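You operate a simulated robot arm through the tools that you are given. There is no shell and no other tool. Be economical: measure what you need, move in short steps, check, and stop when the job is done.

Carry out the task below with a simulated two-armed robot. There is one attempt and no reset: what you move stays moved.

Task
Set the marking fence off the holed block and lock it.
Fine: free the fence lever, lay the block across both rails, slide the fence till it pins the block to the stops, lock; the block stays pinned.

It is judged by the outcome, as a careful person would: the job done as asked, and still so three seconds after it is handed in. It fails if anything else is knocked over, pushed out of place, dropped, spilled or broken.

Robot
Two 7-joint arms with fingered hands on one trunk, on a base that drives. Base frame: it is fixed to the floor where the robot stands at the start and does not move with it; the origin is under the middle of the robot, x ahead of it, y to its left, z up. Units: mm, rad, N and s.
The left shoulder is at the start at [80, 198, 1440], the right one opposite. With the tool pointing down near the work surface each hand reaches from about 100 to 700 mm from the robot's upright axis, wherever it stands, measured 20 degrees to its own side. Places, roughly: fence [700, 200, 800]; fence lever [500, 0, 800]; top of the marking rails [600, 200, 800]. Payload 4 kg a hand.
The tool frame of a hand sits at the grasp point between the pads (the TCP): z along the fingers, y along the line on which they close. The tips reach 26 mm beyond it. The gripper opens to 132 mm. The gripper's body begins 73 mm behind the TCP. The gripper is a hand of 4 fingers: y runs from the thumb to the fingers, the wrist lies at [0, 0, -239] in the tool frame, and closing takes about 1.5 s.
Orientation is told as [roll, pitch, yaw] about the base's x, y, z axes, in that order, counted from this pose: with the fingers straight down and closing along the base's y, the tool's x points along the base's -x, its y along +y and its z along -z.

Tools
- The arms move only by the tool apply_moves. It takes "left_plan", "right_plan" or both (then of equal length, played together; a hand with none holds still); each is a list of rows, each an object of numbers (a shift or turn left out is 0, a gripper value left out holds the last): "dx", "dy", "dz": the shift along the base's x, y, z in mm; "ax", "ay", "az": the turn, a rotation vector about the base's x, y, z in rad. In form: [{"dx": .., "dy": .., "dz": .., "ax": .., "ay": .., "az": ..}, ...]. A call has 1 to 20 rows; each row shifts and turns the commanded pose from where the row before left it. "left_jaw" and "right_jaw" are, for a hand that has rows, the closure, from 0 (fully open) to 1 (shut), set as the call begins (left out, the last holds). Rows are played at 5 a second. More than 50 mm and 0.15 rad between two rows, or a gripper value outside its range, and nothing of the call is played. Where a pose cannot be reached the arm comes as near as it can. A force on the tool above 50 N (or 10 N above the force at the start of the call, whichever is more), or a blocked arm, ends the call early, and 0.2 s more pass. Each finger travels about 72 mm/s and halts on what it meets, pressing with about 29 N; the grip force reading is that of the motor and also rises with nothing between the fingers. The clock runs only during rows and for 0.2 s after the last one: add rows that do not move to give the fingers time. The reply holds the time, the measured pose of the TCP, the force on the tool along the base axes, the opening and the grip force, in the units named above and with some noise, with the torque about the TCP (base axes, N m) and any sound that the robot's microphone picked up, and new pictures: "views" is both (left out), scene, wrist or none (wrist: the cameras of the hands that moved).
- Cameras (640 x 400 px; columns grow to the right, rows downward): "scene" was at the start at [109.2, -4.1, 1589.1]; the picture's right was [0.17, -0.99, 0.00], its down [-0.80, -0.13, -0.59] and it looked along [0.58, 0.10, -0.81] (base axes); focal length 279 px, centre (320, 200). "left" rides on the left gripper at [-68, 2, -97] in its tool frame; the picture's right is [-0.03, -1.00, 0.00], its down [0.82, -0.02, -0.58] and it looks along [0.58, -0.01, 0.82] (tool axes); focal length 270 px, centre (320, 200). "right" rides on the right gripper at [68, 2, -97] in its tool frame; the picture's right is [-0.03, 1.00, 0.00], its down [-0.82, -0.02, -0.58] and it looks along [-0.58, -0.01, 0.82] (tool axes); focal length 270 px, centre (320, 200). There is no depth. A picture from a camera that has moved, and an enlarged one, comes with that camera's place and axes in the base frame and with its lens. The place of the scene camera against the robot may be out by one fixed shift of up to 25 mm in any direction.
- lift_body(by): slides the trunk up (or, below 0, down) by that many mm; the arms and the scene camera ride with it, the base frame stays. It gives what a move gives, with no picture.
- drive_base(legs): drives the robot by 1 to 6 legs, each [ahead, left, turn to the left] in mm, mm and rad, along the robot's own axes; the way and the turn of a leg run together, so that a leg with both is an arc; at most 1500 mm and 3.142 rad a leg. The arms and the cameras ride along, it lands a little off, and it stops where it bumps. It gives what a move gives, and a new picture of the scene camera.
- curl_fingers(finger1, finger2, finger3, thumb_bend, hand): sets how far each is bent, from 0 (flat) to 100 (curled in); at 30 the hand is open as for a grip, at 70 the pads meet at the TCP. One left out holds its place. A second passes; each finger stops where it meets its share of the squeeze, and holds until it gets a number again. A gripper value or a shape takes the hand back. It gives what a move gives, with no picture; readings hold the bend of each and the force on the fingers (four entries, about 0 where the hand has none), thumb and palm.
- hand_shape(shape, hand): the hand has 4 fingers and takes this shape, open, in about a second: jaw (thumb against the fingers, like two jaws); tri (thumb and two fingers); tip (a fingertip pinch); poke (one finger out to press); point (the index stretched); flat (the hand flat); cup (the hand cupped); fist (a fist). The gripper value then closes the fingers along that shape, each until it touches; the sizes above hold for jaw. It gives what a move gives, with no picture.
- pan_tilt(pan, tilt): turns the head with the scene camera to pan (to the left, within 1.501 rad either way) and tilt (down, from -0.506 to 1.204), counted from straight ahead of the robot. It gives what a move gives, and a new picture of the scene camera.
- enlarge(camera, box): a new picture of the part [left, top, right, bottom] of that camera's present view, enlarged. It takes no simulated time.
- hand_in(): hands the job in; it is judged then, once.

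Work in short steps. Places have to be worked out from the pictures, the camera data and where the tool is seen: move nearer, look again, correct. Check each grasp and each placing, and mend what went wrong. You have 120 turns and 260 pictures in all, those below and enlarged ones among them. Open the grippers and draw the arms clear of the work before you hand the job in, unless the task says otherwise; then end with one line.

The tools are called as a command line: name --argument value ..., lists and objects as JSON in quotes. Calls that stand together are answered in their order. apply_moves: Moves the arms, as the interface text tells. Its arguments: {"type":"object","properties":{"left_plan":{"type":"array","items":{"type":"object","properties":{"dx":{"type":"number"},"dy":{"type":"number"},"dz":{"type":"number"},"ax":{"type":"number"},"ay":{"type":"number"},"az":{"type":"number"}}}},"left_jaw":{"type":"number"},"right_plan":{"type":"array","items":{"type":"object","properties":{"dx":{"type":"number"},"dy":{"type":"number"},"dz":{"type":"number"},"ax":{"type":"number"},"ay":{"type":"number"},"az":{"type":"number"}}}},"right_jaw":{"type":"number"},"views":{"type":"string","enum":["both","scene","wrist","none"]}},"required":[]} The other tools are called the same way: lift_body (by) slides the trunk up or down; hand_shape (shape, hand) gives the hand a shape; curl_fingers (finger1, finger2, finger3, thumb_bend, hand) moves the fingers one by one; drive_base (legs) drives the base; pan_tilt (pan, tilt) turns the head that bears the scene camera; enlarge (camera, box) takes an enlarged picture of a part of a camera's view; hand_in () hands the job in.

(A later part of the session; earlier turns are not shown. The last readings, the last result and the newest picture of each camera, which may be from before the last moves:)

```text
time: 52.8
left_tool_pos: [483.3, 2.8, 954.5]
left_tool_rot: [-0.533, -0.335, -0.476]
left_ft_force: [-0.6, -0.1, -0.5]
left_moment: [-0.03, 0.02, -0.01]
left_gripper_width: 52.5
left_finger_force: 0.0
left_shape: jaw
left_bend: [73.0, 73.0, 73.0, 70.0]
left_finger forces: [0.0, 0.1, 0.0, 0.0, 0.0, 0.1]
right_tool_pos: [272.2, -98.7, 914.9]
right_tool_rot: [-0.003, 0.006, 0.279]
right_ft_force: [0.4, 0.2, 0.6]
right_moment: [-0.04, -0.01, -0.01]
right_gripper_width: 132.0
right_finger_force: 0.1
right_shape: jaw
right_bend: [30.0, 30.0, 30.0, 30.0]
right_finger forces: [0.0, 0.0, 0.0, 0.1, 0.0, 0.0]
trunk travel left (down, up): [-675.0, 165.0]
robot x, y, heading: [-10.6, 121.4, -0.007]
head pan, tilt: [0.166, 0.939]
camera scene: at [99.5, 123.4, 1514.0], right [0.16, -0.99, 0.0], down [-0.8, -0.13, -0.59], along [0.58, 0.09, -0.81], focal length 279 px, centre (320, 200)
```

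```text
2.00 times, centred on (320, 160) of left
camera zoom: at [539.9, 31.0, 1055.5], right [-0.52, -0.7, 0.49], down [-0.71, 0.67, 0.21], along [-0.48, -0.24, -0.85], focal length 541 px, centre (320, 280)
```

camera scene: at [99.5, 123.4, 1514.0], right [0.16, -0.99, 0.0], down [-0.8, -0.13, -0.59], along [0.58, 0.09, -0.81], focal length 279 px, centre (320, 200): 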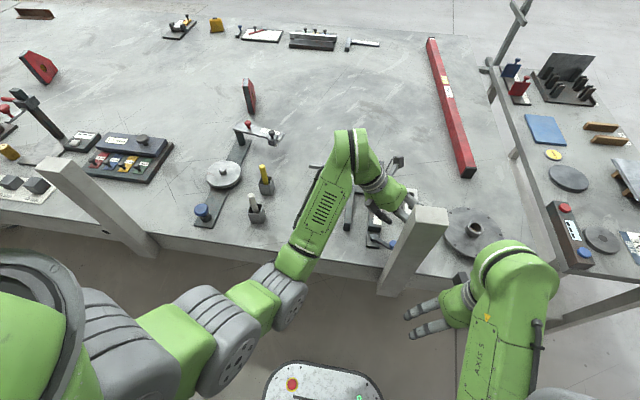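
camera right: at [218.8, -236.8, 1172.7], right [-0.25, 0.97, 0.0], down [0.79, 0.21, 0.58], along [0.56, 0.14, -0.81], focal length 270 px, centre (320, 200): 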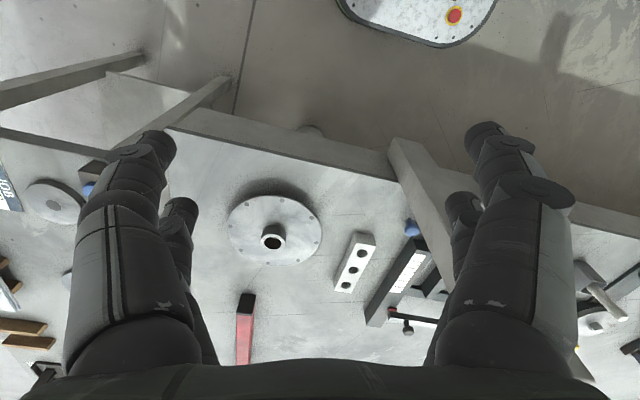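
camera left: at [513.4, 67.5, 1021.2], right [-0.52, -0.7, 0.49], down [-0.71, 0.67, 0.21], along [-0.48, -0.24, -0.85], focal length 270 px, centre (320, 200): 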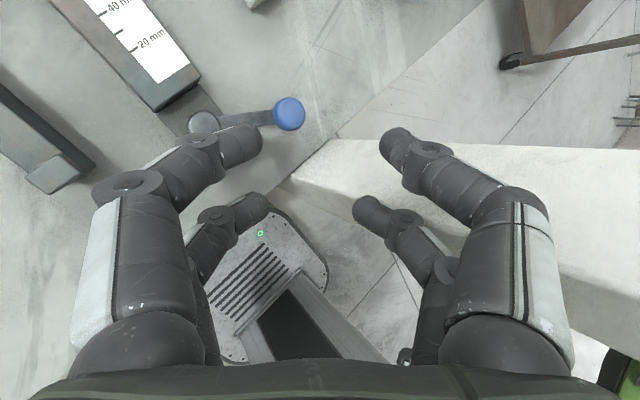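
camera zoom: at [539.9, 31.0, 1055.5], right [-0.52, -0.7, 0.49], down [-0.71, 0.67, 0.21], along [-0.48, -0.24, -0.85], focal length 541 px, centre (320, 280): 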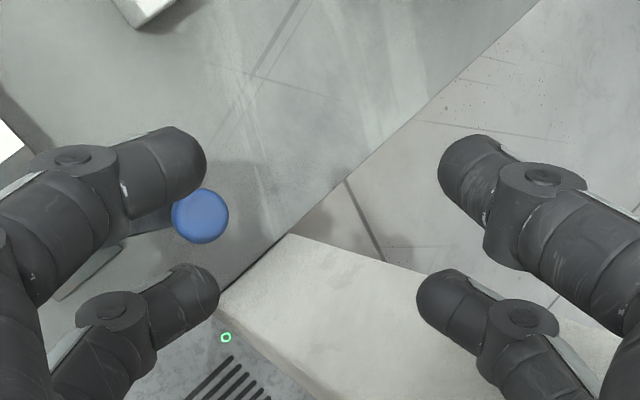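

The knob is computed at about (475,-8), which suits the gap between the fingers. I'll narrow the gap a little and lower with the trunk in stages.

apply_moves --left_plan '[{}, {}]' --left_jaw 0.7 --views "none"

lift_body --by -75

enlarge --camera "left" --box '[160, 60, 480, 260]'

```text
time: 53.4
left_tool_pos: [484.0, 1.9, 955.9]
left_tool_rot: [-0.534, -0.334, -0.474]
left_ft_force: [-0.7, -0.1, 0.5]
left_moment: [0.03, 0.0, 0.03]
left_gripper_width: 39.9
left_finger_force: 0.1
left_shape: jaw
left_bend: [73.0, 73.0, 73.0, 70.0]
left_finger forces: [0.0, 0.0, 0.1, 0.0, 0.1, 0.0]
right_tool_pos: [271.0, -99.7, 914.8]
right_tool_rot: [0.001, 0.005, 0.282]
right_ft_force: [-0.9, 0.9, -0.2]
right_moment: [-0.03, 0.0, 0.03]
right_gripper_width: 131.9
right_finger_force: 0.2
right_shape: jaw
right_bend: [30.0, 30.0, 30.0, 30.0]
right_finger forces: [0.0, 0.0, 0.0, 0.0, 0.0, 0.0]
trunk travel left (down, up): [-675.0, 165.0]
robot x, y, heading: [-13.2, 120.2, -0.008]
head pan, tilt: [0.166, 0.939]
```

```text
time: 54.6
left_tool_pos: [484.3, -1.5, 879.3]
left_tool_rot: [-0.531, -0.334, -0.475]
left_ft_force: [0.2, 0.7, 0.2]
left_moment: [0.01, -0.05, -0.01]
left_gripper_width: 39.8
left_finger_force: 0.0
left_shape: jaw
left_bend: [73.0, 73.0, 73.0, 70.0]
left_finger forces: [0.0, 0.0, 0.0, 0.1, 0.1, 0.0]
right_tool_pos: [271.7, -102.3, 838.2]
right_tool_rot: [0.001, 0.003, 0.281]
right_ft_force: [0.3, 0.1, -0.2]
right_moment: [0.04, -0.02, -0.02]
right_gripper_width: 131.8
right_finger_force: 0.0
right_shape: jaw
right_bend: [30.0, 30.0, 30.0, 30.0]
right_finger forces: [0.0, 0.1, 0.1, 0.0, 0.0, 0.1]
trunk travel left (down, up): [-600.0, 240.0]
robot x, y, heading: [-11.8, 123.4, -0.001]
head pan, tilt: [0.166, 0.939]
```

```text
2.00 times, centred on (320, 160) of left
camera zoom: at [539.2, 26.7, 980.0], right [-0.52, -0.7, 0.49], down [-0.71, 0.67, 0.21], along [-0.48, -0.23, -0.85], focal length 541 px, centre (320, 280)
```

zoom: 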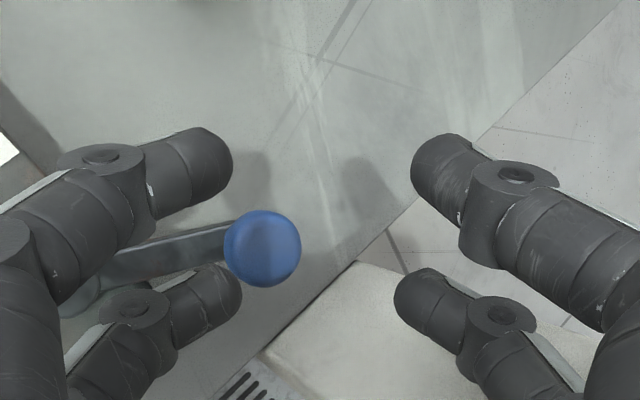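

The knob will pass between the fingers but a bit close to the rear pair. I'll shift -8 in x and descend 40 mm more by trunk.

apply_moves --left_plan '[{"dx": -4}, {"dx": -4}]' --views "none"

```text
time: 55.2
left_tool_pos: [474.6, -0.6, 879.9]
left_tool_rot: [-0.529, -0.333, -0.477]
left_ft_force: [1.0, -0.6, 0.2]
left_moment: [0.0, 0.01, 0.0]
left_gripper_width: 39.8
left_finger_force: 0.1
left_shape: jaw
left_bend: [73.0, 73.0, 73.0, 70.0]
left_finger forces: [0.0, 0.0, 0.0, 0.1, 0.0, 0.0]
right_tool_pos: [271.9, -102.4, 839.4]
right_tool_rot: [0.001, 0.004, 0.279]
right_ft_force: [0.5, -0.1, -0.2]
right_moment: [0.0, -0.01, -0.03]
right_gripper_width: 131.8
right_finger_force: 0.2
right_shape: jaw
right_bend: [30.0, 30.0, 30.0, 30.0]
right_finger forces: [0.1, 0.0, 0.1, 0.0, 0.0, 0.1]
trunk travel left (down, up): [-600.0, 240.0]
robot x, y, heading: [-11.8, 120.9, -0.004]
head pan, tilt: [0.166, 0.939]
```

The move tracked cleanly. Lowering the trunk 38 mm.

lift_body --by -38

enlarge --camera "left" --box '[160, 60, 480, 260]'

```text
time: 56.0
left_tool_pos: [474.4, -0.8, 842.3]
left_tool_rot: [-0.53, -0.335, -0.477]
left_ft_force: [0.0, 0.5, 2.3]
left_moment: [0.08, 0.01, 0.01]
left_gripper_width: 39.4
left_finger_force: 0.0
left_shape: jaw
left_bend: [73.0, 75.0, 73.0, 70.0]
left_finger forces: [0.1, 2.9, 0.3, 0.0, 0.0, 0.0]
right_tool_pos: [270.5, -101.9, 800.0]
right_tool_rot: [-0.001, 0.003, 0.279]
right_ft_force: [0.2, 0.1, -0.5]
right_moment: [-0.01, 0.0, 0.01]
right_gripper_width: 132.0
right_finger_force: 0.0
right_shape: jaw
right_bend: [30.0, 30.0, 30.0, 30.0]
right_finger forces: [0.0, 0.1, 0.0, 0.1, 0.0, 0.0]
trunk travel left (down, up): [-562.0, 278.0]
robot x, y, heading: [-8.4, 122.6, -0.002]
head pan, tilt: [0.166, 0.939]
```

```text
2.00 times, centred on (320, 160) of left
camera zoom: at [530.4, 26.6, 942.9], right [-0.52, -0.7, 0.49], down [-0.71, 0.67, 0.21], along [-0.48, -0.23, -0.85], focal length 541 px, centre (320, 280)
```

zoom: 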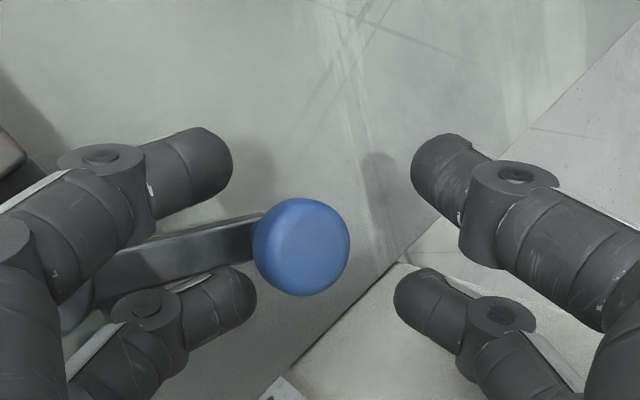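

The knob sits between the fingers, with one finger lightly touching the lever arm. Closing on it.

apply_moves --left_plan '[{"dz": 2}, {}, {}, {}, {}, {}]' --left_jaw 1.0 --views "wrist"

```text
time: 57.4
left_tool_pos: [475.1, -0.6, 842.9]
left_tool_rot: [-0.528, -0.334, -0.475]
left_ft_force: [0.0, -0.7, -0.8]
left_moment: [0.01, 0.03, 0.0]
left_gripper_width: 0.0
left_finger_force: 29.4
left_shape: jaw
left_bend: [60.0, 75.0, 68.0, 70.0]
left_finger forces: [0.0, 0.0, 0.0, 0.1, 0.0, 0.1]
right_tool_pos: [271.8, -102.5, 801.0]
right_tool_rot: [0.002, 0.002, 0.279]
right_ft_force: [-0.5, -0.3, 0.3]
right_moment: [0.0, 0.01, -0.03]
right_gripper_width: 131.7
right_finger_force: 0.1
right_shape: jaw
right_bend: [30.0, 30.0, 30.0, 30.0]
right_finger forces: [0.1, 0.0, 0.0, 0.0, 0.1, 0.0]
trunk travel left (down, up): [-562.0, 278.0]
robot x, y, heading: [-9.5, 122.9, -0.01]
head pan, tilt: [0.166, 0.939]
camera left: at [530.9, 26.3, 944.4], right [-0.52, -0.7, 0.49], down [-0.71, 0.67, 0.21], along [-0.48, -0.23, -0.85], focal length 270 px, centre (320, 200)
```

left: 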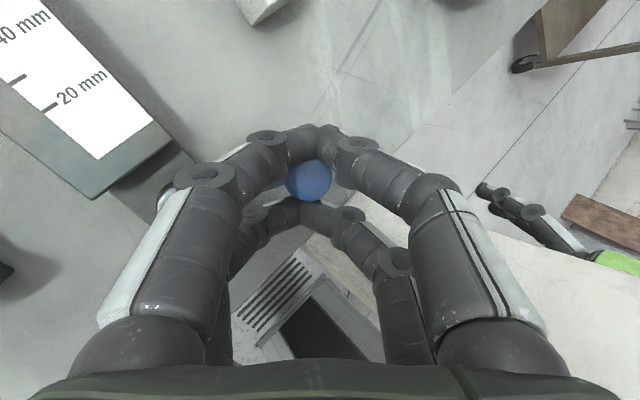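

Caged, and the front finger pair is exactly on the side for a clockwise push. Pushing (-x,+y) in small steps.

apply_moves --left_plan '[{"dx": -5, "dy": 3}, {"dx": -5, "dy": 3}, {"dx": -5, "dy": 3}, {"dx": -5, "dy": 4}]' --views "wrist"

```text
time: 58.4
left_tool_pos: [458.4, 15.3, 842.9]
left_tool_rot: [-0.531, -0.331, -0.473]
left_ft_force: [15.3, 6.2, -0.6]
left_moment: [-0.31, 0.37, -0.26]
left_gripper_width: 0.1
left_finger_force: 29.0
left_shape: jaw
left_bend: [60.0, 75.0, 66.0, 70.0]
left_finger forces: [0.1, 0.1, 15.2, 0.0, 0.1, 0.0]
right_tool_pos: [274.6, -100.9, 800.6]
right_tool_rot: [0.001, 0.008, 0.282]
right_ft_force: [0.3, -0.1, 0.4]
right_moment: [0.02, -0.01, 0.0]
right_gripper_width: 131.9
right_finger_force: 0.0
right_shape: jaw
right_bend: [30.0, 30.0, 30.0, 30.0]
right_finger forces: [0.0, 0.0, 0.0, 0.1, 0.0, 0.0]
trunk travel left (down, up): [-562.0, 278.0]
robot x, y, heading: [-8.0, 123.2, -0.0]
head pan, tilt: [0.166, 0.939]
camera left: at [514.7, 42.5, 942.8], right [-0.52, -0.7, 0.49], down [-0.71, 0.67, 0.22], along [-0.48, -0.23, -0.85], focal length 270 px, centre (320, 200)
```

left: 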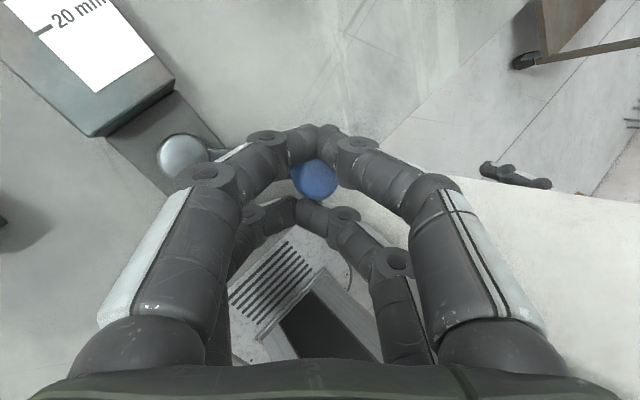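

The lever is turning, with the knob now about (458,6). I'll continue along the arc.

apply_moves --left_plan '[{"dx": -4, "dy": 5}, {"dx": -3, "dy": 5}, {"dx": -2, "dy": 5}, {"dx": -2, "dy": 5}]' --views "wrist"

```text
time: 59.4
left_tool_pos: [443.1, 32.3, 844.3]
left_tool_rot: [-0.53, -0.333, -0.476]
left_ft_force: [-0.5, -1.7, 0.2]
left_moment: [-0.02, 0.0, 0.0]
left_gripper_width: 0.0
left_finger_force: 29.3
left_shape: jaw
left_bend: [60.0, 75.0, 66.0, 70.0]
left_finger forces: [0.0, 0.1, 0.0, 0.0, 0.1, 0.0]
right_tool_pos: [271.0, -104.0, 801.6]
right_tool_rot: [0.003, 0.006, 0.278]
right_ft_force: [0.3, -0.3, -0.1]
right_moment: [-0.04, -0.01, 0.0]
right_gripper_width: 132.0
right_finger_force: 0.0
right_shape: jaw
right_bend: [30.0, 30.0, 30.0, 30.0]
right_finger forces: [0.0, 0.1, 0.1, 0.1, 0.1, 0.0]
trunk travel left (down, up): [-562.0, 278.0]
robot x, y, heading: [-11.2, 123.4, -0.006]
head pan, tilt: [0.166, 0.939]
camera left: at [499.3, 59.0, 945.2], right [-0.52, -0.7, 0.49], down [-0.71, 0.67, 0.21], along [-0.48, -0.23, -0.85], focal length 270 px, centre (320, 200)
```

left: 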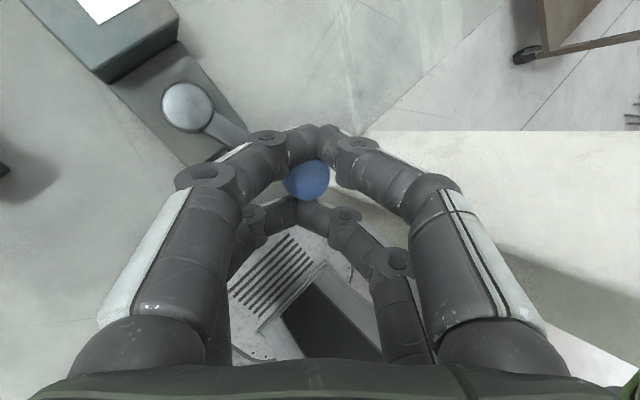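

It's turned about 45° with little resistance. Continuing to find the end of travel.

apply_moves --left_plan '[{"dx": -1, "dy": 5}, {"dx": 0, "dy": 5}, {"dx": 1, "dy": 5}, {"dx": 1, "dy": 5}, {"dx": 1, "dy": 5}]' --views "wrist"

```text
time: 60.6
left_tool_pos: [445.9, 57.8, 843.4]
left_tool_rot: [-0.528, -0.334, -0.474]
left_ft_force: [0.3, -0.5, -0.6]
left_moment: [-0.03, 0.0, 0.05]
left_gripper_width: 0.3
left_finger_force: 28.7
left_shape: jaw
left_bend: [60.0, 75.0, 66.0, 70.0]
left_finger forces: [0.0, 0.1, 0.0, 0.1, 0.0, 0.1]
right_tool_pos: [272.4, -101.8, 800.7]
right_tool_rot: [0.001, 0.006, 0.278]
right_ft_force: [0.1, 0.5, 0.1]
right_moment: [0.0, 0.02, 0.0]
right_gripper_width: 132.0
right_finger_force: 0.0
right_shape: jaw
right_bend: [30.0, 30.0, 30.0, 30.0]
right_finger forces: [0.1, 0.0, 0.1, 0.1, 0.1, 0.1]
trunk travel left (down, up): [-562.0, 278.0]
robot x, y, heading: [-8.6, 120.8, -0.011]
head pan, tilt: [0.166, 0.939]
camera left: at [502.2, 84.7, 945.1], right [-0.52, -0.7, 0.49], down [-0.71, 0.67, 0.21], along [-0.48, -0.23, -0.85], focal length 270 px, centre (320, 200)
```

left: 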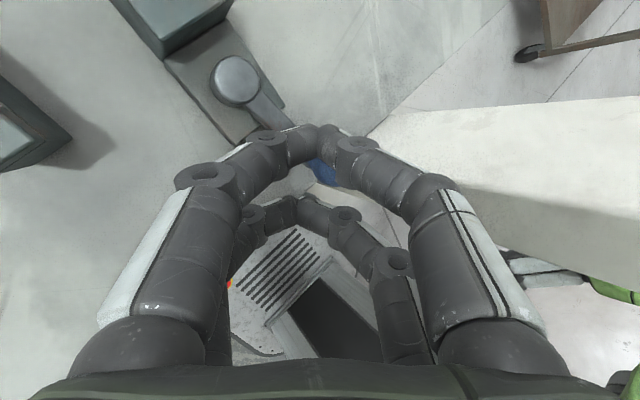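

The knob is now around (443,38), about 56° from its start, and the force is zero. I'll raise the hand off it with the trunk and inspect.

lift_body --by 60

enlarge --camera "left" --box '[120, 0, 520, 260]'

enlarge --camera "scene" --box '[280, 130, 480, 290]'

```text
time: 61.6
left_tool_pos: [446.3, 56.7, 904.7]
left_tool_rot: [-0.528, -0.335, -0.476]
left_ft_force: [0.0, -0.8, 0.4]
left_moment: [0.02, -0.02, 0.03]
left_gripper_width: 0.0
left_finger_force: 28.7
left_shape: jaw
left_bend: [60.0, 75.0, 66.0, 70.0]
left_finger forces: [0.0, 0.1, 0.1, 0.0, 0.0, 0.1]
right_tool_pos: [271.0, -104.5, 861.1]
right_tool_rot: [0.002, 0.005, 0.279]
right_ft_force: [0.8, -0.7, 0.1]
right_moment: [0.0, 0.0, 0.01]
right_gripper_width: 131.8
right_finger_force: 0.1
right_shape: jaw
right_bend: [30.0, 30.0, 30.0, 30.0]
right_finger forces: [0.0, 0.1, 0.0, 0.1, 0.0, 0.0]
trunk travel left (down, up): [-622.0, 218.0]
robot x, y, heading: [-9.8, 121.8, -0.003]
head pan, tilt: [0.166, 0.939]
```

```text
1.54 times, centred on (320, 130) of left
camera zoom: at [502.1, 84.4, 1005.4], right [-0.52, -0.7, 0.49], down [-0.71, 0.67, 0.21], along [-0.48, -0.23, -0.85], focal length 416 px, centre (320, 308)
```

zoom: 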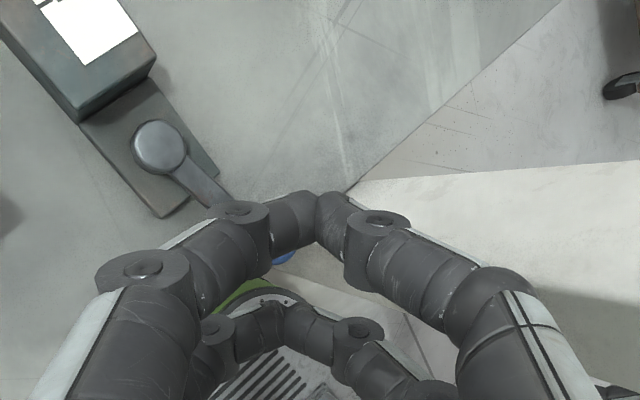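

```text
2.50 times, centred on (380, 210) of scene
camera zoom: at [98.7, 116.4, 1461.6], right [0.16, -0.99, 0.0], down [-0.8, -0.13, -0.59], along [0.58, 0.09, -0.81], focal length 698 px, centre (170, 175)
```

zoom: 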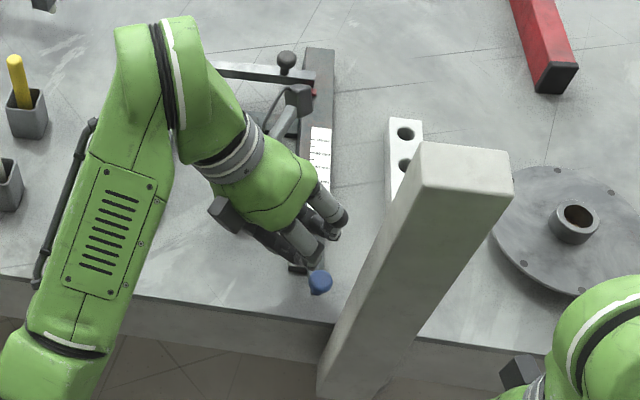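

The lever has swung about 55° toward the table edge, and the hand is off it. Now I'll withdraw the left hand to the left, clear of the fixture, with its jaw open.

apply_moves --left_plan '[{"dz": 20, "dy": 10}, {"dy": 35, "dz": 10}, {"dy": 40}, {"dy": 40, "ax": 0.12}, {"dy": 40, "ax": 0.12}, {"dy": 40, "ax": 0.12}, {"dy": 20, "ax": 0.1}]' --left_jaw 0.5 --views "none"

```text
time: 63.2
left_tool_pos: [465.4, 247.5, 893.1]
left_tool_rot: [-0.119, -0.102, -0.564]
left_ft_force: [-0.5, -0.2, 0.4]
left_moment: [-0.03, 0.02, 0.0]
left_gripper_width: 65.5
left_finger_force: 0.1
left_shape: jaw
left_bend: [73.0, 73.0, 73.0, 70.0]
left_finger forces: [0.0, 0.0, 0.0, 0.0, 0.0, 0.0]
left hand out of reach, approached as far as the arm can: row 5, 6, 7
right_tool_pos: [271.3, -102.8, 860.9]
right_tool_rot: [0.001, 0.005, 0.28]
right_ft_force: [-0.5, 0.9, -0.5]
right_moment: [0.02, 0.02, 0.03]
right_gripper_width: 132.0
right_finger_force: 0.1
right_shape: jaw
right_bend: [30.0, 30.0, 30.0, 30.0]
right_finger forces: [0.1, 0.0, 0.1, 0.0, 0.1, 0.0]
trunk travel left (down, up): [-622.0, 218.0]
robot x, y, heading: [-12.5, 121.5, -0.006]
head pan, tilt: [0.166, 0.939]
```

Now I'll raise the trunk for clearance above the post and look at the scene.

lift_body --by 130

enlarge --camera "scene" --box '[220, 130, 480, 300]'

```text
time: 64.8
left_tool_pos: [465.4, 248.2, 1022.2]
left_tool_rot: [-0.121, -0.103, -0.561]
left_ft_force: [-0.2, 0.3, -0.3]
left_moment: [0.0, 0.0, -0.01]
left_gripper_width: 65.6
left_finger_force: 0.0
left_shape: jaw
left_bend: [73.0, 73.0, 73.0, 70.0]
left_finger forces: [0.0, 0.1, 0.0, 0.1, 0.1, 0.1]
right_tool_pos: [272.1, -102.9, 989.7]
right_tool_rot: [0.001, 0.008, 0.279]
right_ft_force: [0.4, 0.9, -0.3]
right_moment: [0.0, -0.02, 0.0]
right_gripper_width: 131.8
right_finger_force: 0.1
right_shape: jaw
right_bend: [30.0, 30.0, 30.0, 30.0]
right_finger forces: [0.0, 0.0, 0.0, 0.1, 0.1, 0.0]
trunk travel left (down, up): [-752.0, 88.0]
robot x, y, heading: [-11.4, 121.0, -0.009]
head pan, tilt: [0.166, 0.939]
```

```text
2.35 times, centred on (350, 215) of scene
camera zoom: at [98.7, 116.4, 1591.6], right [0.16, -0.99, 0.0], down [-0.8, -0.13, -0.59], along [0.58, 0.09, -0.81], focal length 656 px, centre (249, 165)
```

zoom: 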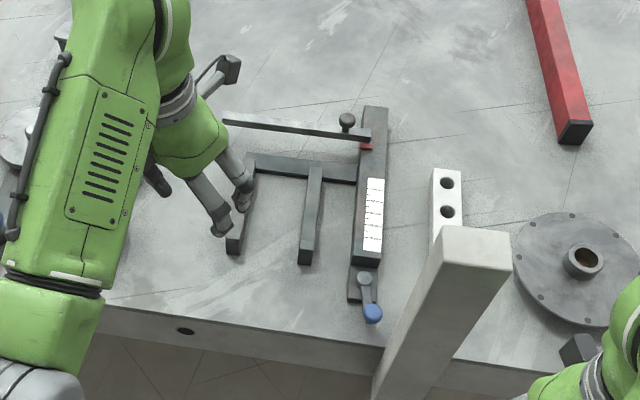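

The lever now points toward the robot. To grasp the block with the right arm clear of the post, I'll drive the base back to y≈0.

drive_base --legs '[[10, -121, 0.009]]'

```text
time: 66.0
left_tool_pos: [474.6, 133.9, 1021.3]
left_tool_rot: [-0.123, -0.105, -0.555]
left_ft_force: [-0.5, 0.2, -0.1]
left_moment: [-0.01, -0.04, -0.01]
left_gripper_width: 65.9
left_finger_force: 0.0
left_shape: jaw
left_bend: [73.0, 73.0, 73.0, 70.0]
left_finger forces: [0.1, 0.0, 0.0, 0.0, 0.1, 0.0]
right_tool_pos: [282.4, -217.6, 991.2]
right_tool_rot: [-0.001, 0.009, 0.287]
right_ft_force: [0.9, 0.9, 0.3]
right_moment: [0.0, 0.0, 0.0]
right_gripper_width: 132.1
right_finger_force: 0.1
right_shape: jaw
right_bend: [30.0, 30.0, 30.0, 30.0]
right_finger forces: [0.1, 0.1, 0.0, 0.0, 0.0, 0.0]
trunk travel left (down, up): [-752.0, 88.0]
robot x, y, heading: [-1.8, -1.0, 0.008]
head pan, tilt: [0.166, 0.939]
camera scene: at [107.8, 2.1, 1591.2], right [0.17, -0.99, 0.0], down [-0.8, -0.14, -0.59], along [0.58, 0.1, -0.81], focal length 279 px, centre (320, 200)
```

scene: 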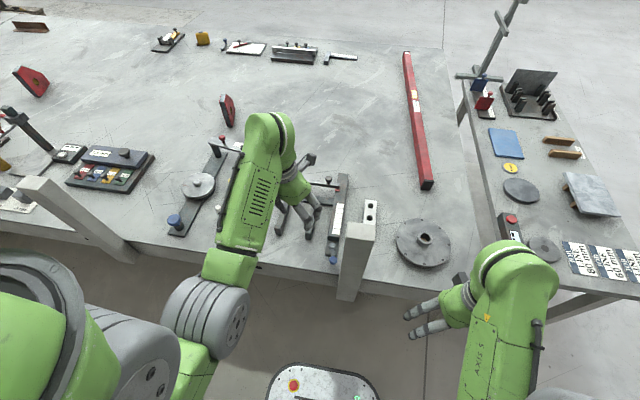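

I'll bring the right hand forward along y≈-218, well right of the post, to about x=575, levelling its yaw.

apply_moves --right_plan '[{"dx": 42, "az": -0.1}, {"dx": 42, "az": -0.1}, {"dx": 42, "az": -0.087}, {"dx": 42}, {"dx": 42}, {"dx": 42}, {"dx": 42, "dy": 15}, {"dx": 10, "dy": 40}, {"dx": 10, "dy": 40}]' --views "both"

```text
time: 68.0
left_tool_pos: [475.5, 132.9, 1022.8]
left_tool_rot: [-0.122, -0.104, -0.554]
left_ft_force: [0.0, 0.2, 1.1]
left_moment: [-0.03, -0.01, 0.01]
left_gripper_width: 65.7
left_finger_force: 0.1
left_shape: jaw
left_bend: [73.0, 73.0, 73.0, 70.0]
left_finger forces: [0.0, 0.1, 0.1, 0.0, 0.1, 0.0]
right_tool_pos: [594.8, -122.4, 989.1]
right_tool_rot: [0.0, 0.006, 0.001]
right_ft_force: [0.0, 0.4, 0.2]
right_moment: [-0.03, -0.01, 0.03]
right_gripper_width: 131.6
right_finger_force: 0.0
right_shape: jaw
right_bend: [30.0, 30.0, 30.0, 30.0]
right_finger forces: [0.0, 0.0, 0.0, 0.1, 0.1, 0.1]
trunk travel left (down, up): [-752.0, 88.0]
robot x, y, heading: [-0.9, -1.8, 0.001]
head pan, tilt: [0.166, 0.939]
camera scene: at [108.2, -0.9, 1591.1], right [0.17, -0.99, 0.0], down [-0.8, -0.14, -0.59], along [0.58, 0.1, -0.81], focal length 279 px, centre (320, 200)
camera right: at [526.8, -119.2, 1087.1], right [0.03, 1.0, 0.0], down [0.82, -0.02, 0.57], along [0.57, -0.01, -0.82], focal length 270 px, centre (320, 200)
```

scene: 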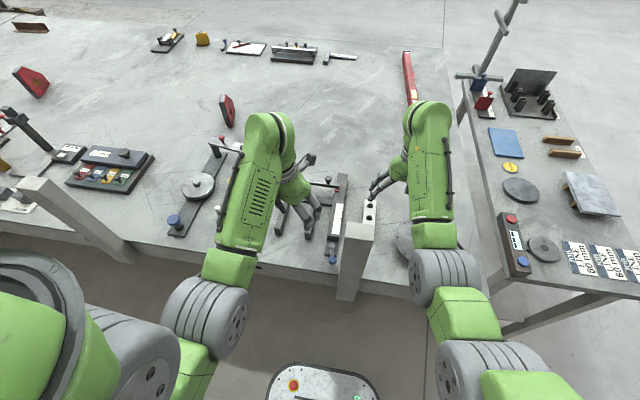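
right: 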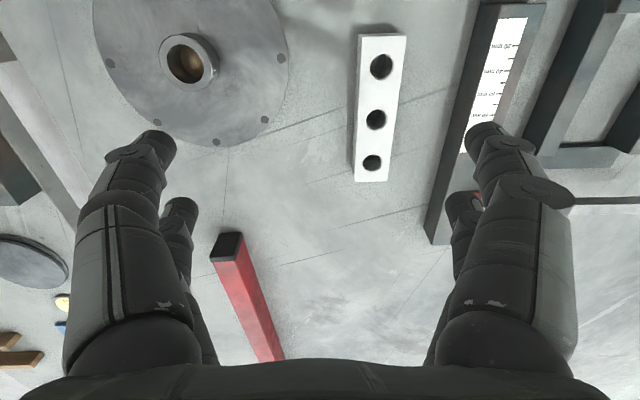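

The block is centred near (624,-60), along x, about 155×45 mm. I'll move above it and then lower with the trunk.

apply_moves --right_plan '[{"dx": 10, "dy": 31}, {"dx": 19, "dy": 31}]' --right_jaw 0.35 --views "none"

lift_body --by -90

enlarge --camera "right" --box '[160, 0, 480, 240]'

```text
time: 68.6
left_tool_pos: [475.4, 132.7, 1021.4]
left_tool_rot: [-0.121, -0.104, -0.555]
left_ft_force: [-0.4, 0.6, 0.8]
left_moment: [0.02, -0.01, -0.03]
left_gripper_width: 65.6
left_finger_force: 0.2
left_shape: jaw
left_bend: [73.0, 73.0, 73.0, 70.0]
left_finger forces: [0.0, 0.0, 0.0, 0.1, 0.0, 0.0]
right_tool_pos: [626.1, -59.3, 990.1]
right_tool_rot: [-0.001, 0.008, 0.0]
right_ft_force: [0.0, 0.8, -0.4]
right_moment: [-0.03, 0.01, 0.0]
right_gripper_width: 86.2
right_finger_force: 0.1
right_shape: jaw
right_bend: [70.0, 70.0, 70.0, 64.0]
right_finger forces: [0.1, 0.0, 0.0, 0.0, 0.0, 0.0]
trunk travel left (down, up): [-752.0, 88.0]
robot x, y, heading: [3.4, 2.6, 0.005]
head pan, tilt: [0.166, 0.939]
```

```text
time: 69.8
left_tool_pos: [475.8, 130.1, 931.6]
left_tool_rot: [-0.12, -0.104, -0.554]
left_ft_force: [-0.9, -1.2, -0.3]
left_moment: [0.04, -0.01, 0.01]
left_gripper_width: 65.6
left_finger_force: 0.0
left_shape: jaw
left_bend: [73.0, 73.0, 73.0, 70.0]
left_finger forces: [0.0, 0.0, 0.1, 0.0, 0.0, 0.0]
right_tool_pos: [624.4, -63.6, 900.8]
right_tool_rot: [0.002, 0.006, -0.001]
right_ft_force: [0.6, -0.3, 0.2]
right_moment: [-0.01, 0.0, 0.02]
right_gripper_width: 86.0
right_finger_force: 0.1
right_shape: jaw
right_bend: [70.0, 70.0, 70.0, 64.0]
right_finger forces: [0.0, 0.0, 0.0, 0.0, 0.0, 0.0]
trunk travel left (down, up): [-662.0, 178.0]
robot x, y, heading: [-0.0, -0.2, 0.0]
head pan, tilt: [0.166, 0.939]
```

```text
1.67 times, centred on (320, 120) of right
camera zoom: at [555.6, -59.5, 997.3], right [0.03, 1.0, 0.0], down [0.82, -0.02, 0.57], along [0.57, -0.01, -0.82], focal length 450 px, centre (320, 333)
```

zoom: 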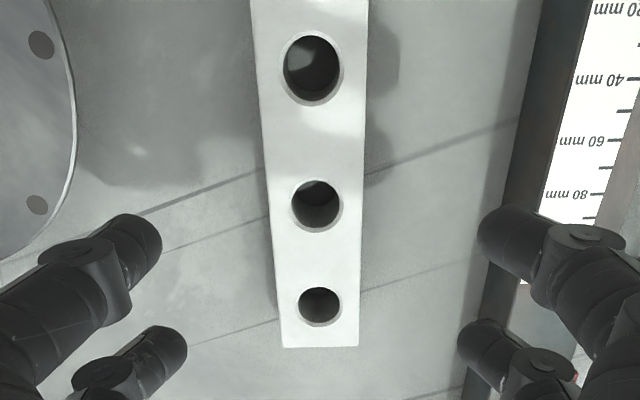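

Triangulating the far end gives the block's top at z≈812, width ≈41 mm and centre ≈(618,-61). I'll descend to TCP 850 and look again.

apply_moves --right_plan '[{"dx": -3, "dy": 1, "dz": -25}, {"dx": -3, "dy": 1, "dz": -25}]' --views "both"

```text
time: 70.5
left_tool_pos: [475.2, 131.1, 932.1]
left_tool_rot: [-0.121, -0.103, -0.555]
left_ft_force: [0.8, 0.1, 0.4]
left_moment: [0.0, -0.04, 0.0]
left_gripper_width: 65.9
left_finger_force: 0.1
left_shape: jaw
left_bend: [73.0, 73.0, 73.0, 70.0]
left_finger forces: [0.1, 0.0, 0.0, 0.0, 0.1, 0.0]
right_tool_pos: [618.5, -59.7, 849.6]
right_tool_rot: [0.003, 0.005, 0.001]
right_ft_force: [-0.4, -0.1, -0.8]
right_moment: [0.01, -0.01, 0.01]
right_gripper_width: 86.2
right_finger_force: 0.1
right_shape: jaw
right_bend: [70.0, 70.0, 70.0, 64.0]
right_finger forces: [0.0, 0.1, 0.0, 0.0, 0.0, 0.0]
trunk travel left (down, up): [-662.0, 178.0]
robot x, y, heading: [2.2, -1.2, 0.005]
head pan, tilt: [0.166, 0.939]
camera scene: at [108.8, -2.9, 1501.1], right [0.17, -0.99, 0.0], down [-0.8, -0.14, -0.59], along [0.58, 0.1, -0.81], focal length 279 px, centre (320, 200)
camera right: at [550.3, -57.1, 947.5], right [0.03, 1.0, 0.0], down [0.82, -0.02, 0.57], along [0.57, -0.01, -0.82], focal length 270 px, centre (320, 200)
```

scene: 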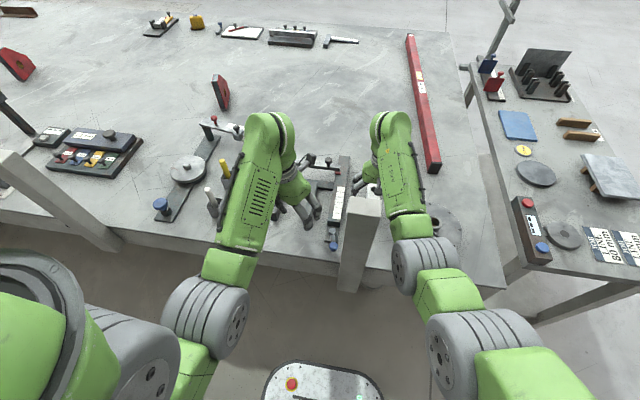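
right: 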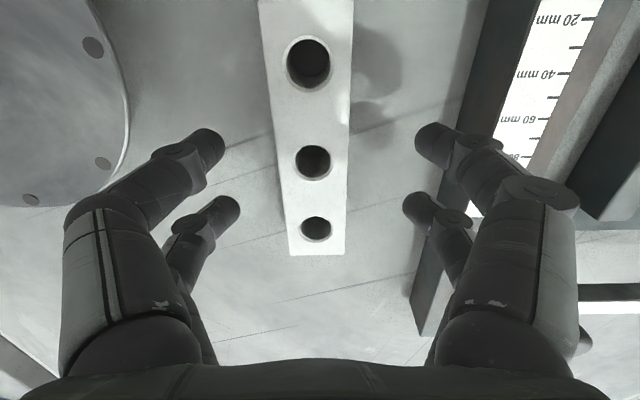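

Three views agree: block top z≈809, centre (620,-61). I'll descend to TCP z≈808 with force watch.

apply_moves --right_plan '[{"dx": 1, "dy": -1, "dz": -20}, {"dz": -12}, {"dz": -6}, {"dz": -4}]' --views "wrist"

```text
time: 71.5
left_tool_pos: [474.2, 129.6, 932.6]
left_tool_rot: [-0.121, -0.103, -0.557]
left_ft_force: [0.0, -0.1, 0.5]
left_moment: [0.03, 0.02, -0.01]
left_gripper_width: 65.8
left_finger_force: 0.1
left_shape: jaw
left_bend: [73.0, 73.0, 73.0, 70.0]
left_finger forces: [0.0, 0.0, 0.0, 0.1, 0.0, 0.1]
right_tool_pos: [618.1, -61.0, 807.6]
right_tool_rot: [0.001, 0.006, 0.0]
right_ft_force: [0.2, 0.6, 0.0]
right_moment: [0.0, 0.02, -0.03]
right_gripper_width: 86.1
right_finger_force: 0.1
right_shape: jaw
right_bend: [70.0, 70.0, 70.0, 64.0]
right_finger forces: [0.1, 0.0, 0.0, 0.1, 0.0, 0.0]
trunk travel left (down, up): [-662.0, 178.0]
robot x, y, heading: [-2.3, 1.5, 0.003]
head pan, tilt: [0.166, 0.939]
camera right: at [550.5, -58.9, 905.1], right [0.03, 1.0, 0.0], down [0.82, -0.02, 0.57], along [0.57, -0.01, -0.82], focal length 270 px, centre (320, 200)
```

right: 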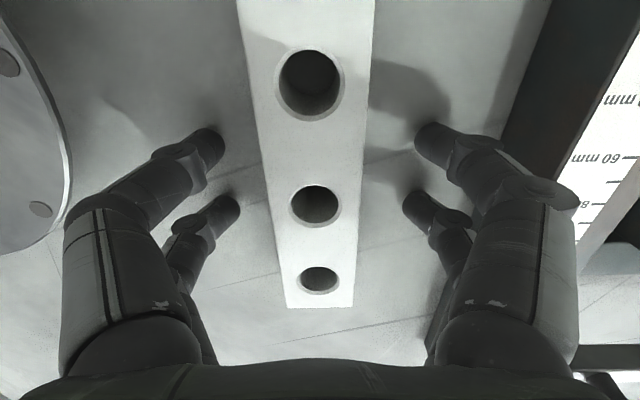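

The fingers straddle the block with tips about 24 mm below its top. Closing the grip.

apply_moves --right_plan '[{"dz": -3}, {}, {}, {}, {}, {}]' --right_jaw 1.0 --views "wrist"

```text
time: 72.8
left_tool_pos: [473.1, 129.8, 932.9]
left_tool_rot: [-0.118, -0.105, -0.555]
left_ft_force: [0.9, 0.7, 0.2]
left_moment: [0.04, -0.03, 0.01]
left_gripper_width: 65.8
left_finger_force: 0.0
left_shape: jaw
left_bend: [73.0, 73.0, 73.0, 70.0]
left_finger forces: [0.0, 0.0, 0.0, 0.0, 0.1, 0.0]
right_tool_pos: [618.7, -62.4, 806.1]
right_tool_rot: [0.001, 0.002, -0.002]
right_ft_force: [4.7, -7.0, 15.1]
right_moment: [-0.68, 0.35, 0.1]
right_gripper_width: 36.1
right_finger_force: 28.5
right_shape: jaw
right_bend: [73.0, 76.0, 75.0, 70.0]
right_finger forces: [30.5, 20.1, 21.1, 0.0, 46.1, 0.0]
trunk travel left (down, up): [-662.0, 178.0]
robot x, y, heading: [-0.6, 0.6, 0.006]
head pan, tilt: [0.166, 0.939]
camera right: at [550.0, -59.6, 903.8], right [0.03, 1.0, 0.0], down [0.82, -0.02, 0.58], along [0.58, -0.01, -0.82], focal length 270 px, centre (320, 200)
```

right: 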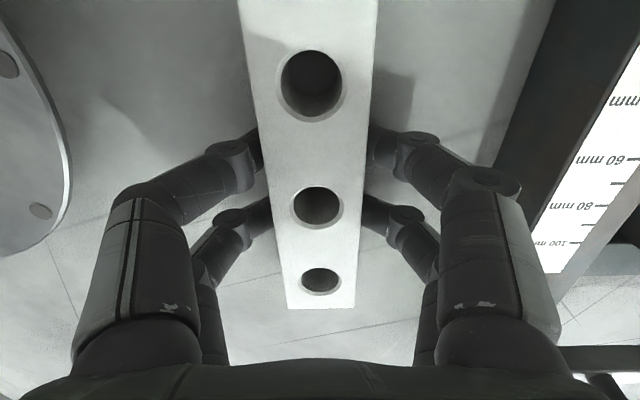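

Gripped, with an opening of 36 mm and all fingers loaded. Lifting 80 mm.

apply_moves --right_plan '[{"dz": 10}, {"dz": 20}, {"dz": 25}, {"dz": 25}]' --views "both"

```text
time: 73.8
left_tool_pos: [475.2, 131.7, 931.0]
left_tool_rot: [-0.121, -0.101, -0.557]
left_ft_force: [0.9, -0.4, -0.8]
left_moment: [0.01, -0.01, 0.01]
left_gripper_width: 65.8
left_finger_force: 0.1
left_shape: jaw
left_bend: [73.0, 73.0, 73.0, 70.0]
left_finger forces: [0.0, 0.1, 0.0, 0.0, 0.1, 0.0]
right_tool_pos: [619.4, -60.0, 883.0]
right_tool_rot: [0.001, 0.009, 0.0]
right_ft_force: [0.5, 0.0, -12.0]
right_moment: [0.04, 0.04, 0.0]
right_gripper_width: 34.5
right_finger_force: 29.2
right_shape: jaw
right_bend: [73.0, 76.0, 75.0, 70.0]
right_finger forces: [29.3, 21.3, 20.1, 0.0, 30.7, 0.1]
trunk travel left (down, up): [-662.0, 178.0]
robot x, y, heading: [-2.0, -0.2, 0.004]
head pan, tilt: [0.166, 0.939]
camera scene: at [110.5, -2.8, 1500.9], right [0.17, -0.99, 0.0], down [-0.8, -0.14, -0.59], along [0.58, 0.1, -0.81], focal length 279 px, centre (320, 200)
camera right: at [551.1, -58.0, 981.0], right [0.03, 1.0, 0.0], down [0.82, -0.02, 0.57], along [0.57, -0.01, -0.82], focal length 270 px, centre (320, 200)
```

scene: 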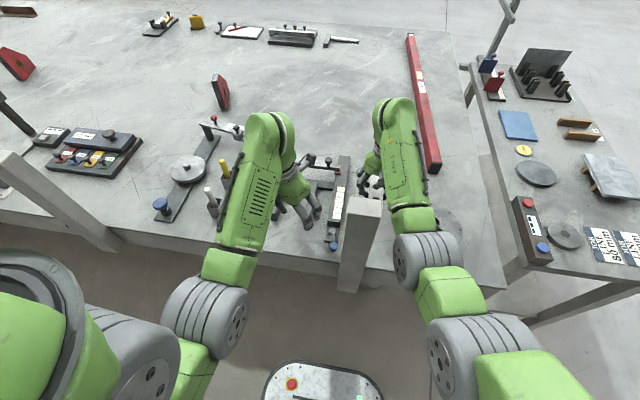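
right: 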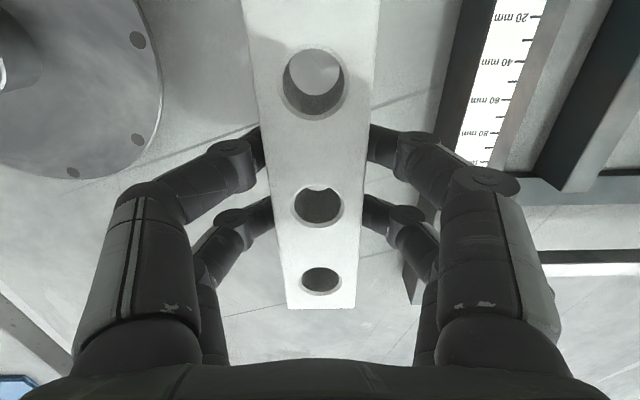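

The block is held level at about 12 N. I'll raise it slightly and test turning it clockwise (yaw negative) in the air.

apply_moves --right_plan '[{"dz": 30}, {"dz": 30, "dx": -15}, {"dx": -15, "az": -0.13}, {"az": -0.13}, {"az": -0.13}, {"az": -0.13}, {"az": -0.13}, {"az": -0.13}]' --views "none"

```text
time: 75.7
left_tool_pos: [475.3, 130.8, 931.7]
left_tool_rot: [-0.122, -0.101, -0.555]
left_ft_force: [0.8, 0.0, -0.7]
left_moment: [0.03, -0.01, -0.02]
left_gripper_width: 65.9
left_finger_force: 0.1
left_shape: jaw
left_bend: [73.0, 73.0, 73.0, 70.0]
left_finger forces: [0.0, 0.1, 0.0, 0.0, 0.0, 0.1]
right_tool_pos: [589.7, -61.6, 943.7]
right_tool_rot: [-0.001, 0.006, -0.784]
right_ft_force: [-0.2, 0.3, -11.3]
right_moment: [0.02, 0.0, -0.02]
right_gripper_width: 34.5
right_finger_force: 29.4
right_shape: jaw
right_bend: [73.0, 76.0, 75.0, 70.0]
right_finger forces: [29.3, 21.4, 20.3, 0.0, 30.5, 0.0]
trunk travel left (down, up): [-662.0, 178.0]
robot x, y, heading: [-1.7, 0.1, 0.002]
head pan, tilt: [0.166, 0.939]
```

No limits hit so far. Continuing the turn to -1.57.

apply_moves --right_plan '[{"az": -0.13}, {"az": -0.13}, {"az": -0.13}, {"az": -0.13}, {"az": -0.13}, {"az": -0.136}]' --views "both"

```text
time: 77.0
left_tool_pos: [476.0, 129.8, 932.0]
left_tool_rot: [-0.122, -0.101, -0.556]
left_ft_force: [0.2, -0.2, 0.3]
left_moment: [-0.02, 0.0, 0.0]
left_gripper_width: 65.4
left_finger_force: 0.0
left_shape: jaw
left_bend: [73.0, 73.0, 73.0, 70.0]
left_finger forces: [0.1, 0.0, 0.1, 0.1, 0.1, 0.0]
right_tool_pos: [591.7, -60.9, 943.5]
right_tool_rot: [0.0, 0.005, -1.569]
right_ft_force: [0.2, -0.1, -9.8]
right_moment: [0.03, -0.01, 0.04]
right_gripper_width: 34.3
right_finger_force: 29.0
right_shape: jaw
right_bend: [73.0, 76.0, 75.0, 70.0]
right_finger forces: [29.5, 21.4, 20.3, 0.1, 30.5, 0.0]
trunk travel left (down, up): [-662.0, 178.0]
robot x, y, heading: [2.5, -0.2, 0.001]
head pan, tilt: [0.166, 0.939]
camera scene: at [110.2, -3.2, 1501.0], right [0.17, -0.99, 0.0], down [-0.8, -0.14, -0.59], along [0.58, 0.1, -0.81], focal length 279 px, centre (320, 200)
camera right: at [590.8, 7.5, 1041.2], right [1.0, -0.02, 0.0], down [-0.02, -0.82, 0.57], along [-0.01, -0.57, -0.82], focal length 270 px, centre (320, 200)
```

scene: 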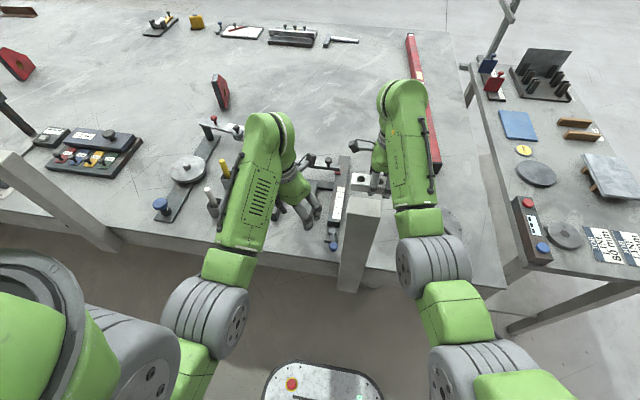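
right: 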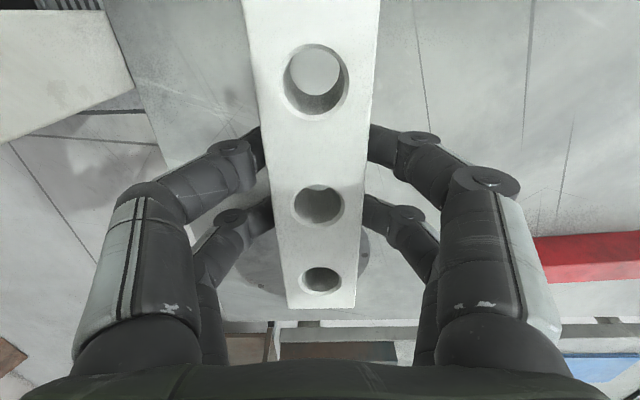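

The block is now oriented along y. I'll raise the trunk fully before driving left so the right arm sweeps well above the post.

lift_body --by 170

```text
time: 79.0
left_tool_pos: [475.6, 129.4, 1102.0]
left_tool_rot: [-0.119, -0.1, -0.555]
left_ft_force: [-0.9, -0.5, 0.4]
left_moment: [0.0, 0.01, 0.01]
left_gripper_width: 65.7
left_finger_force: 0.0
left_shape: jaw
left_bend: [73.0, 73.0, 73.0, 70.0]
left_finger forces: [0.1, 0.0, 0.0, 0.0, 0.0, 0.0]
right_tool_pos: [589.8, -61.5, 1114.0]
right_tool_rot: [0.0, 0.005, -1.567]
right_ft_force: [-0.1, -1.0, -11.2]
right_moment: [0.05, -0.03, -0.01]
right_gripper_width: 34.2
right_finger_force: 29.1
right_shape: jaw
right_bend: [73.0, 76.0, 75.0, 70.0]
right_finger forces: [29.5, 21.4, 20.3, 0.0, 30.5, 0.1]
trunk travel left (down, up): [-832.0, 8.0]
robot x, y, heading: [0.3, 0.8, 0.005]
head pan, tilt: [0.166, 0.939]
```

Block held at z≈1114. Driving left 340 mm.

drive_base --legs '[[0, 170, 0], [0, 170, 0]]'

```text
time: 81.5
left_tool_pos: [473.6, 466.8, 1102.6]
left_tool_rot: [-0.119, -0.101, -0.553]
left_ft_force: [0.6, -0.6, -0.1]
left_moment: [0.04, 0.01, -0.03]
left_gripper_width: 65.8
left_finger_force: 0.1
left_shape: jaw
left_bend: [73.0, 73.0, 73.0, 70.0]
left_finger forces: [0.1, 0.0, 0.0, 0.1, 0.1, 0.0]
right_tool_pos: [589.0, 274.2, 1113.9]
right_tool_rot: [0.0, 0.008, -1.565]
right_ft_force: [-0.5, -0.9, -11.4]
right_moment: [0.01, 0.01, 0.0]
right_gripper_width: 34.5
right_finger_force: 29.3
right_shape: jaw
right_bend: [73.0, 76.0, 75.0, 70.0]
right_finger forces: [29.5, 21.5, 20.3, 0.1, 30.5, 0.1]
trunk travel left (down, up): [-832.0, 8.0]
robot x, y, heading: [2.8, 342.7, 0.002]
head pan, tilt: [0.166, 0.939]
camera scene: at [108.9, 330.7, 1671.0], right [0.17, -0.99, 0.0], down [-0.8, -0.14, -0.59], along [0.58, 0.1, -0.81], focal length 279 px, centre (320, 200)
```

scene: 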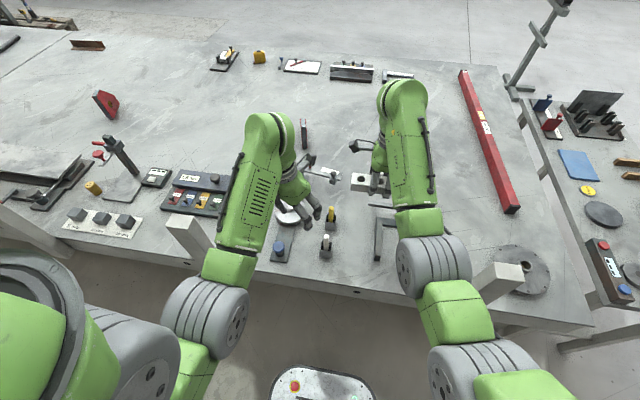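

Moving the block over the rails (y→180), still high.

apply_moves --right_plan '[{"dy": -32}, {"dy": -32}, {"dy": -30, "dz": -20}, {"dz": -30}]' --views "both"

```text
time: 82.5
left_tool_pos: [474.8, 470.4, 1101.0]
left_tool_rot: [-0.122, -0.101, -0.554]
left_ft_force: [-0.3, 0.3, 0.3]
left_moment: [-0.01, 0.01, -0.03]
left_gripper_width: 65.6
left_finger_force: 0.0
left_shape: jaw
left_bend: [73.0, 73.0, 73.0, 70.0]
left_finger forces: [0.1, 0.0, 0.1, 0.0, 0.0, 0.0]
right_tool_pos: [589.4, 182.8, 1064.1]
right_tool_rot: [0.0, 0.003, -1.564]
right_ft_force: [0.4, 0.1, -11.8]
right_moment: [0.0, -0.01, 0.0]
right_gripper_width: 34.1
right_finger_force: 29.5
right_shape: jaw
right_bend: [73.0, 76.0, 75.0, 70.0]
right_finger forces: [29.6, 21.4, 20.2, 0.0, 30.5, 0.0]
trunk travel left (down, up): [-832.0, 8.0]
robot x, y, heading: [-0.2, 338.7, 0.004]
head pan, tilt: [0.166, 0.939]
camera scene: at [110.4, 336.0, 1670.9], right [0.17, -0.99, 0.0], down [-0.8, -0.14, -0.59], along [0.58, 0.1, -0.81], focal length 279 px, centre (320, 200)
camera right: at [590.0, 252.0, 1161.3], right [1.0, -0.02, 0.0], down [-0.02, -0.82, 0.57], along [-0.01, -0.57, -0.82], focal length 270 px, centre (320, 200)
```

scene: 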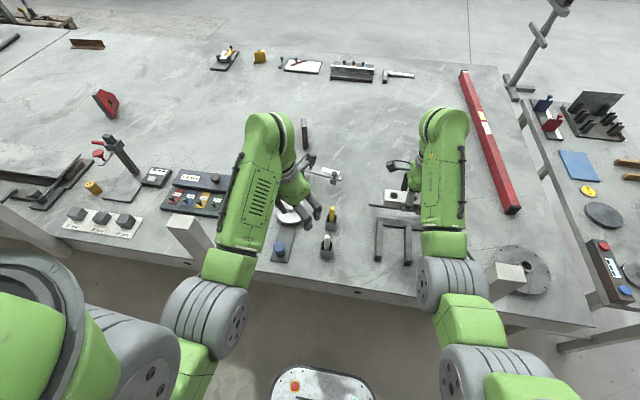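
right: 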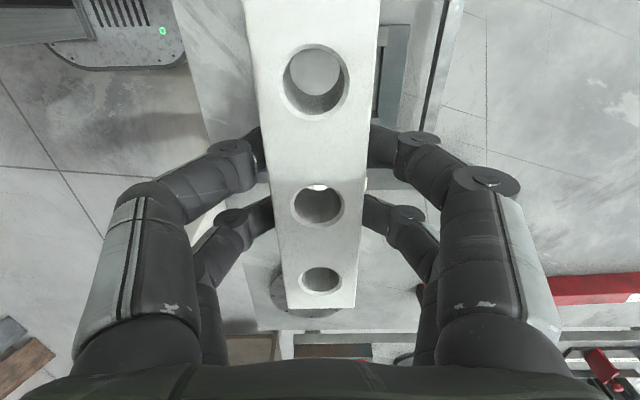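

The forearm is well clear of the post. I'll enlarge the rails to measure them.

enlarge --camera "scene" --box '[340, 170, 440, 280]'

```text
3.64 times, centred on (390, 225) of scene
camera zoom: at [110.4, 336.0, 1670.9], right [0.17, -0.99, 0.0], down [-0.8, -0.14, -0.59], along [0.58, 0.1, -0.81], focal length 1015 px, centre (66, 109)
```

zoom: 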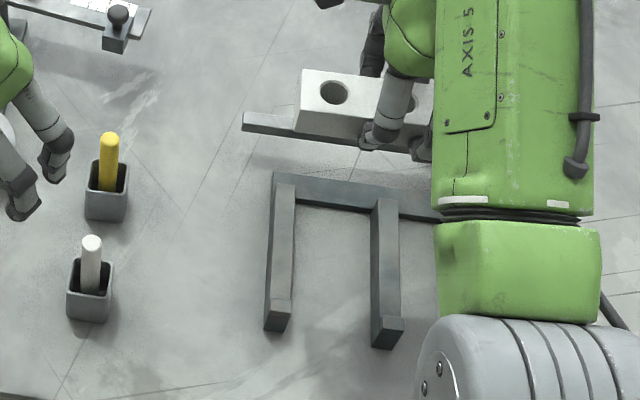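

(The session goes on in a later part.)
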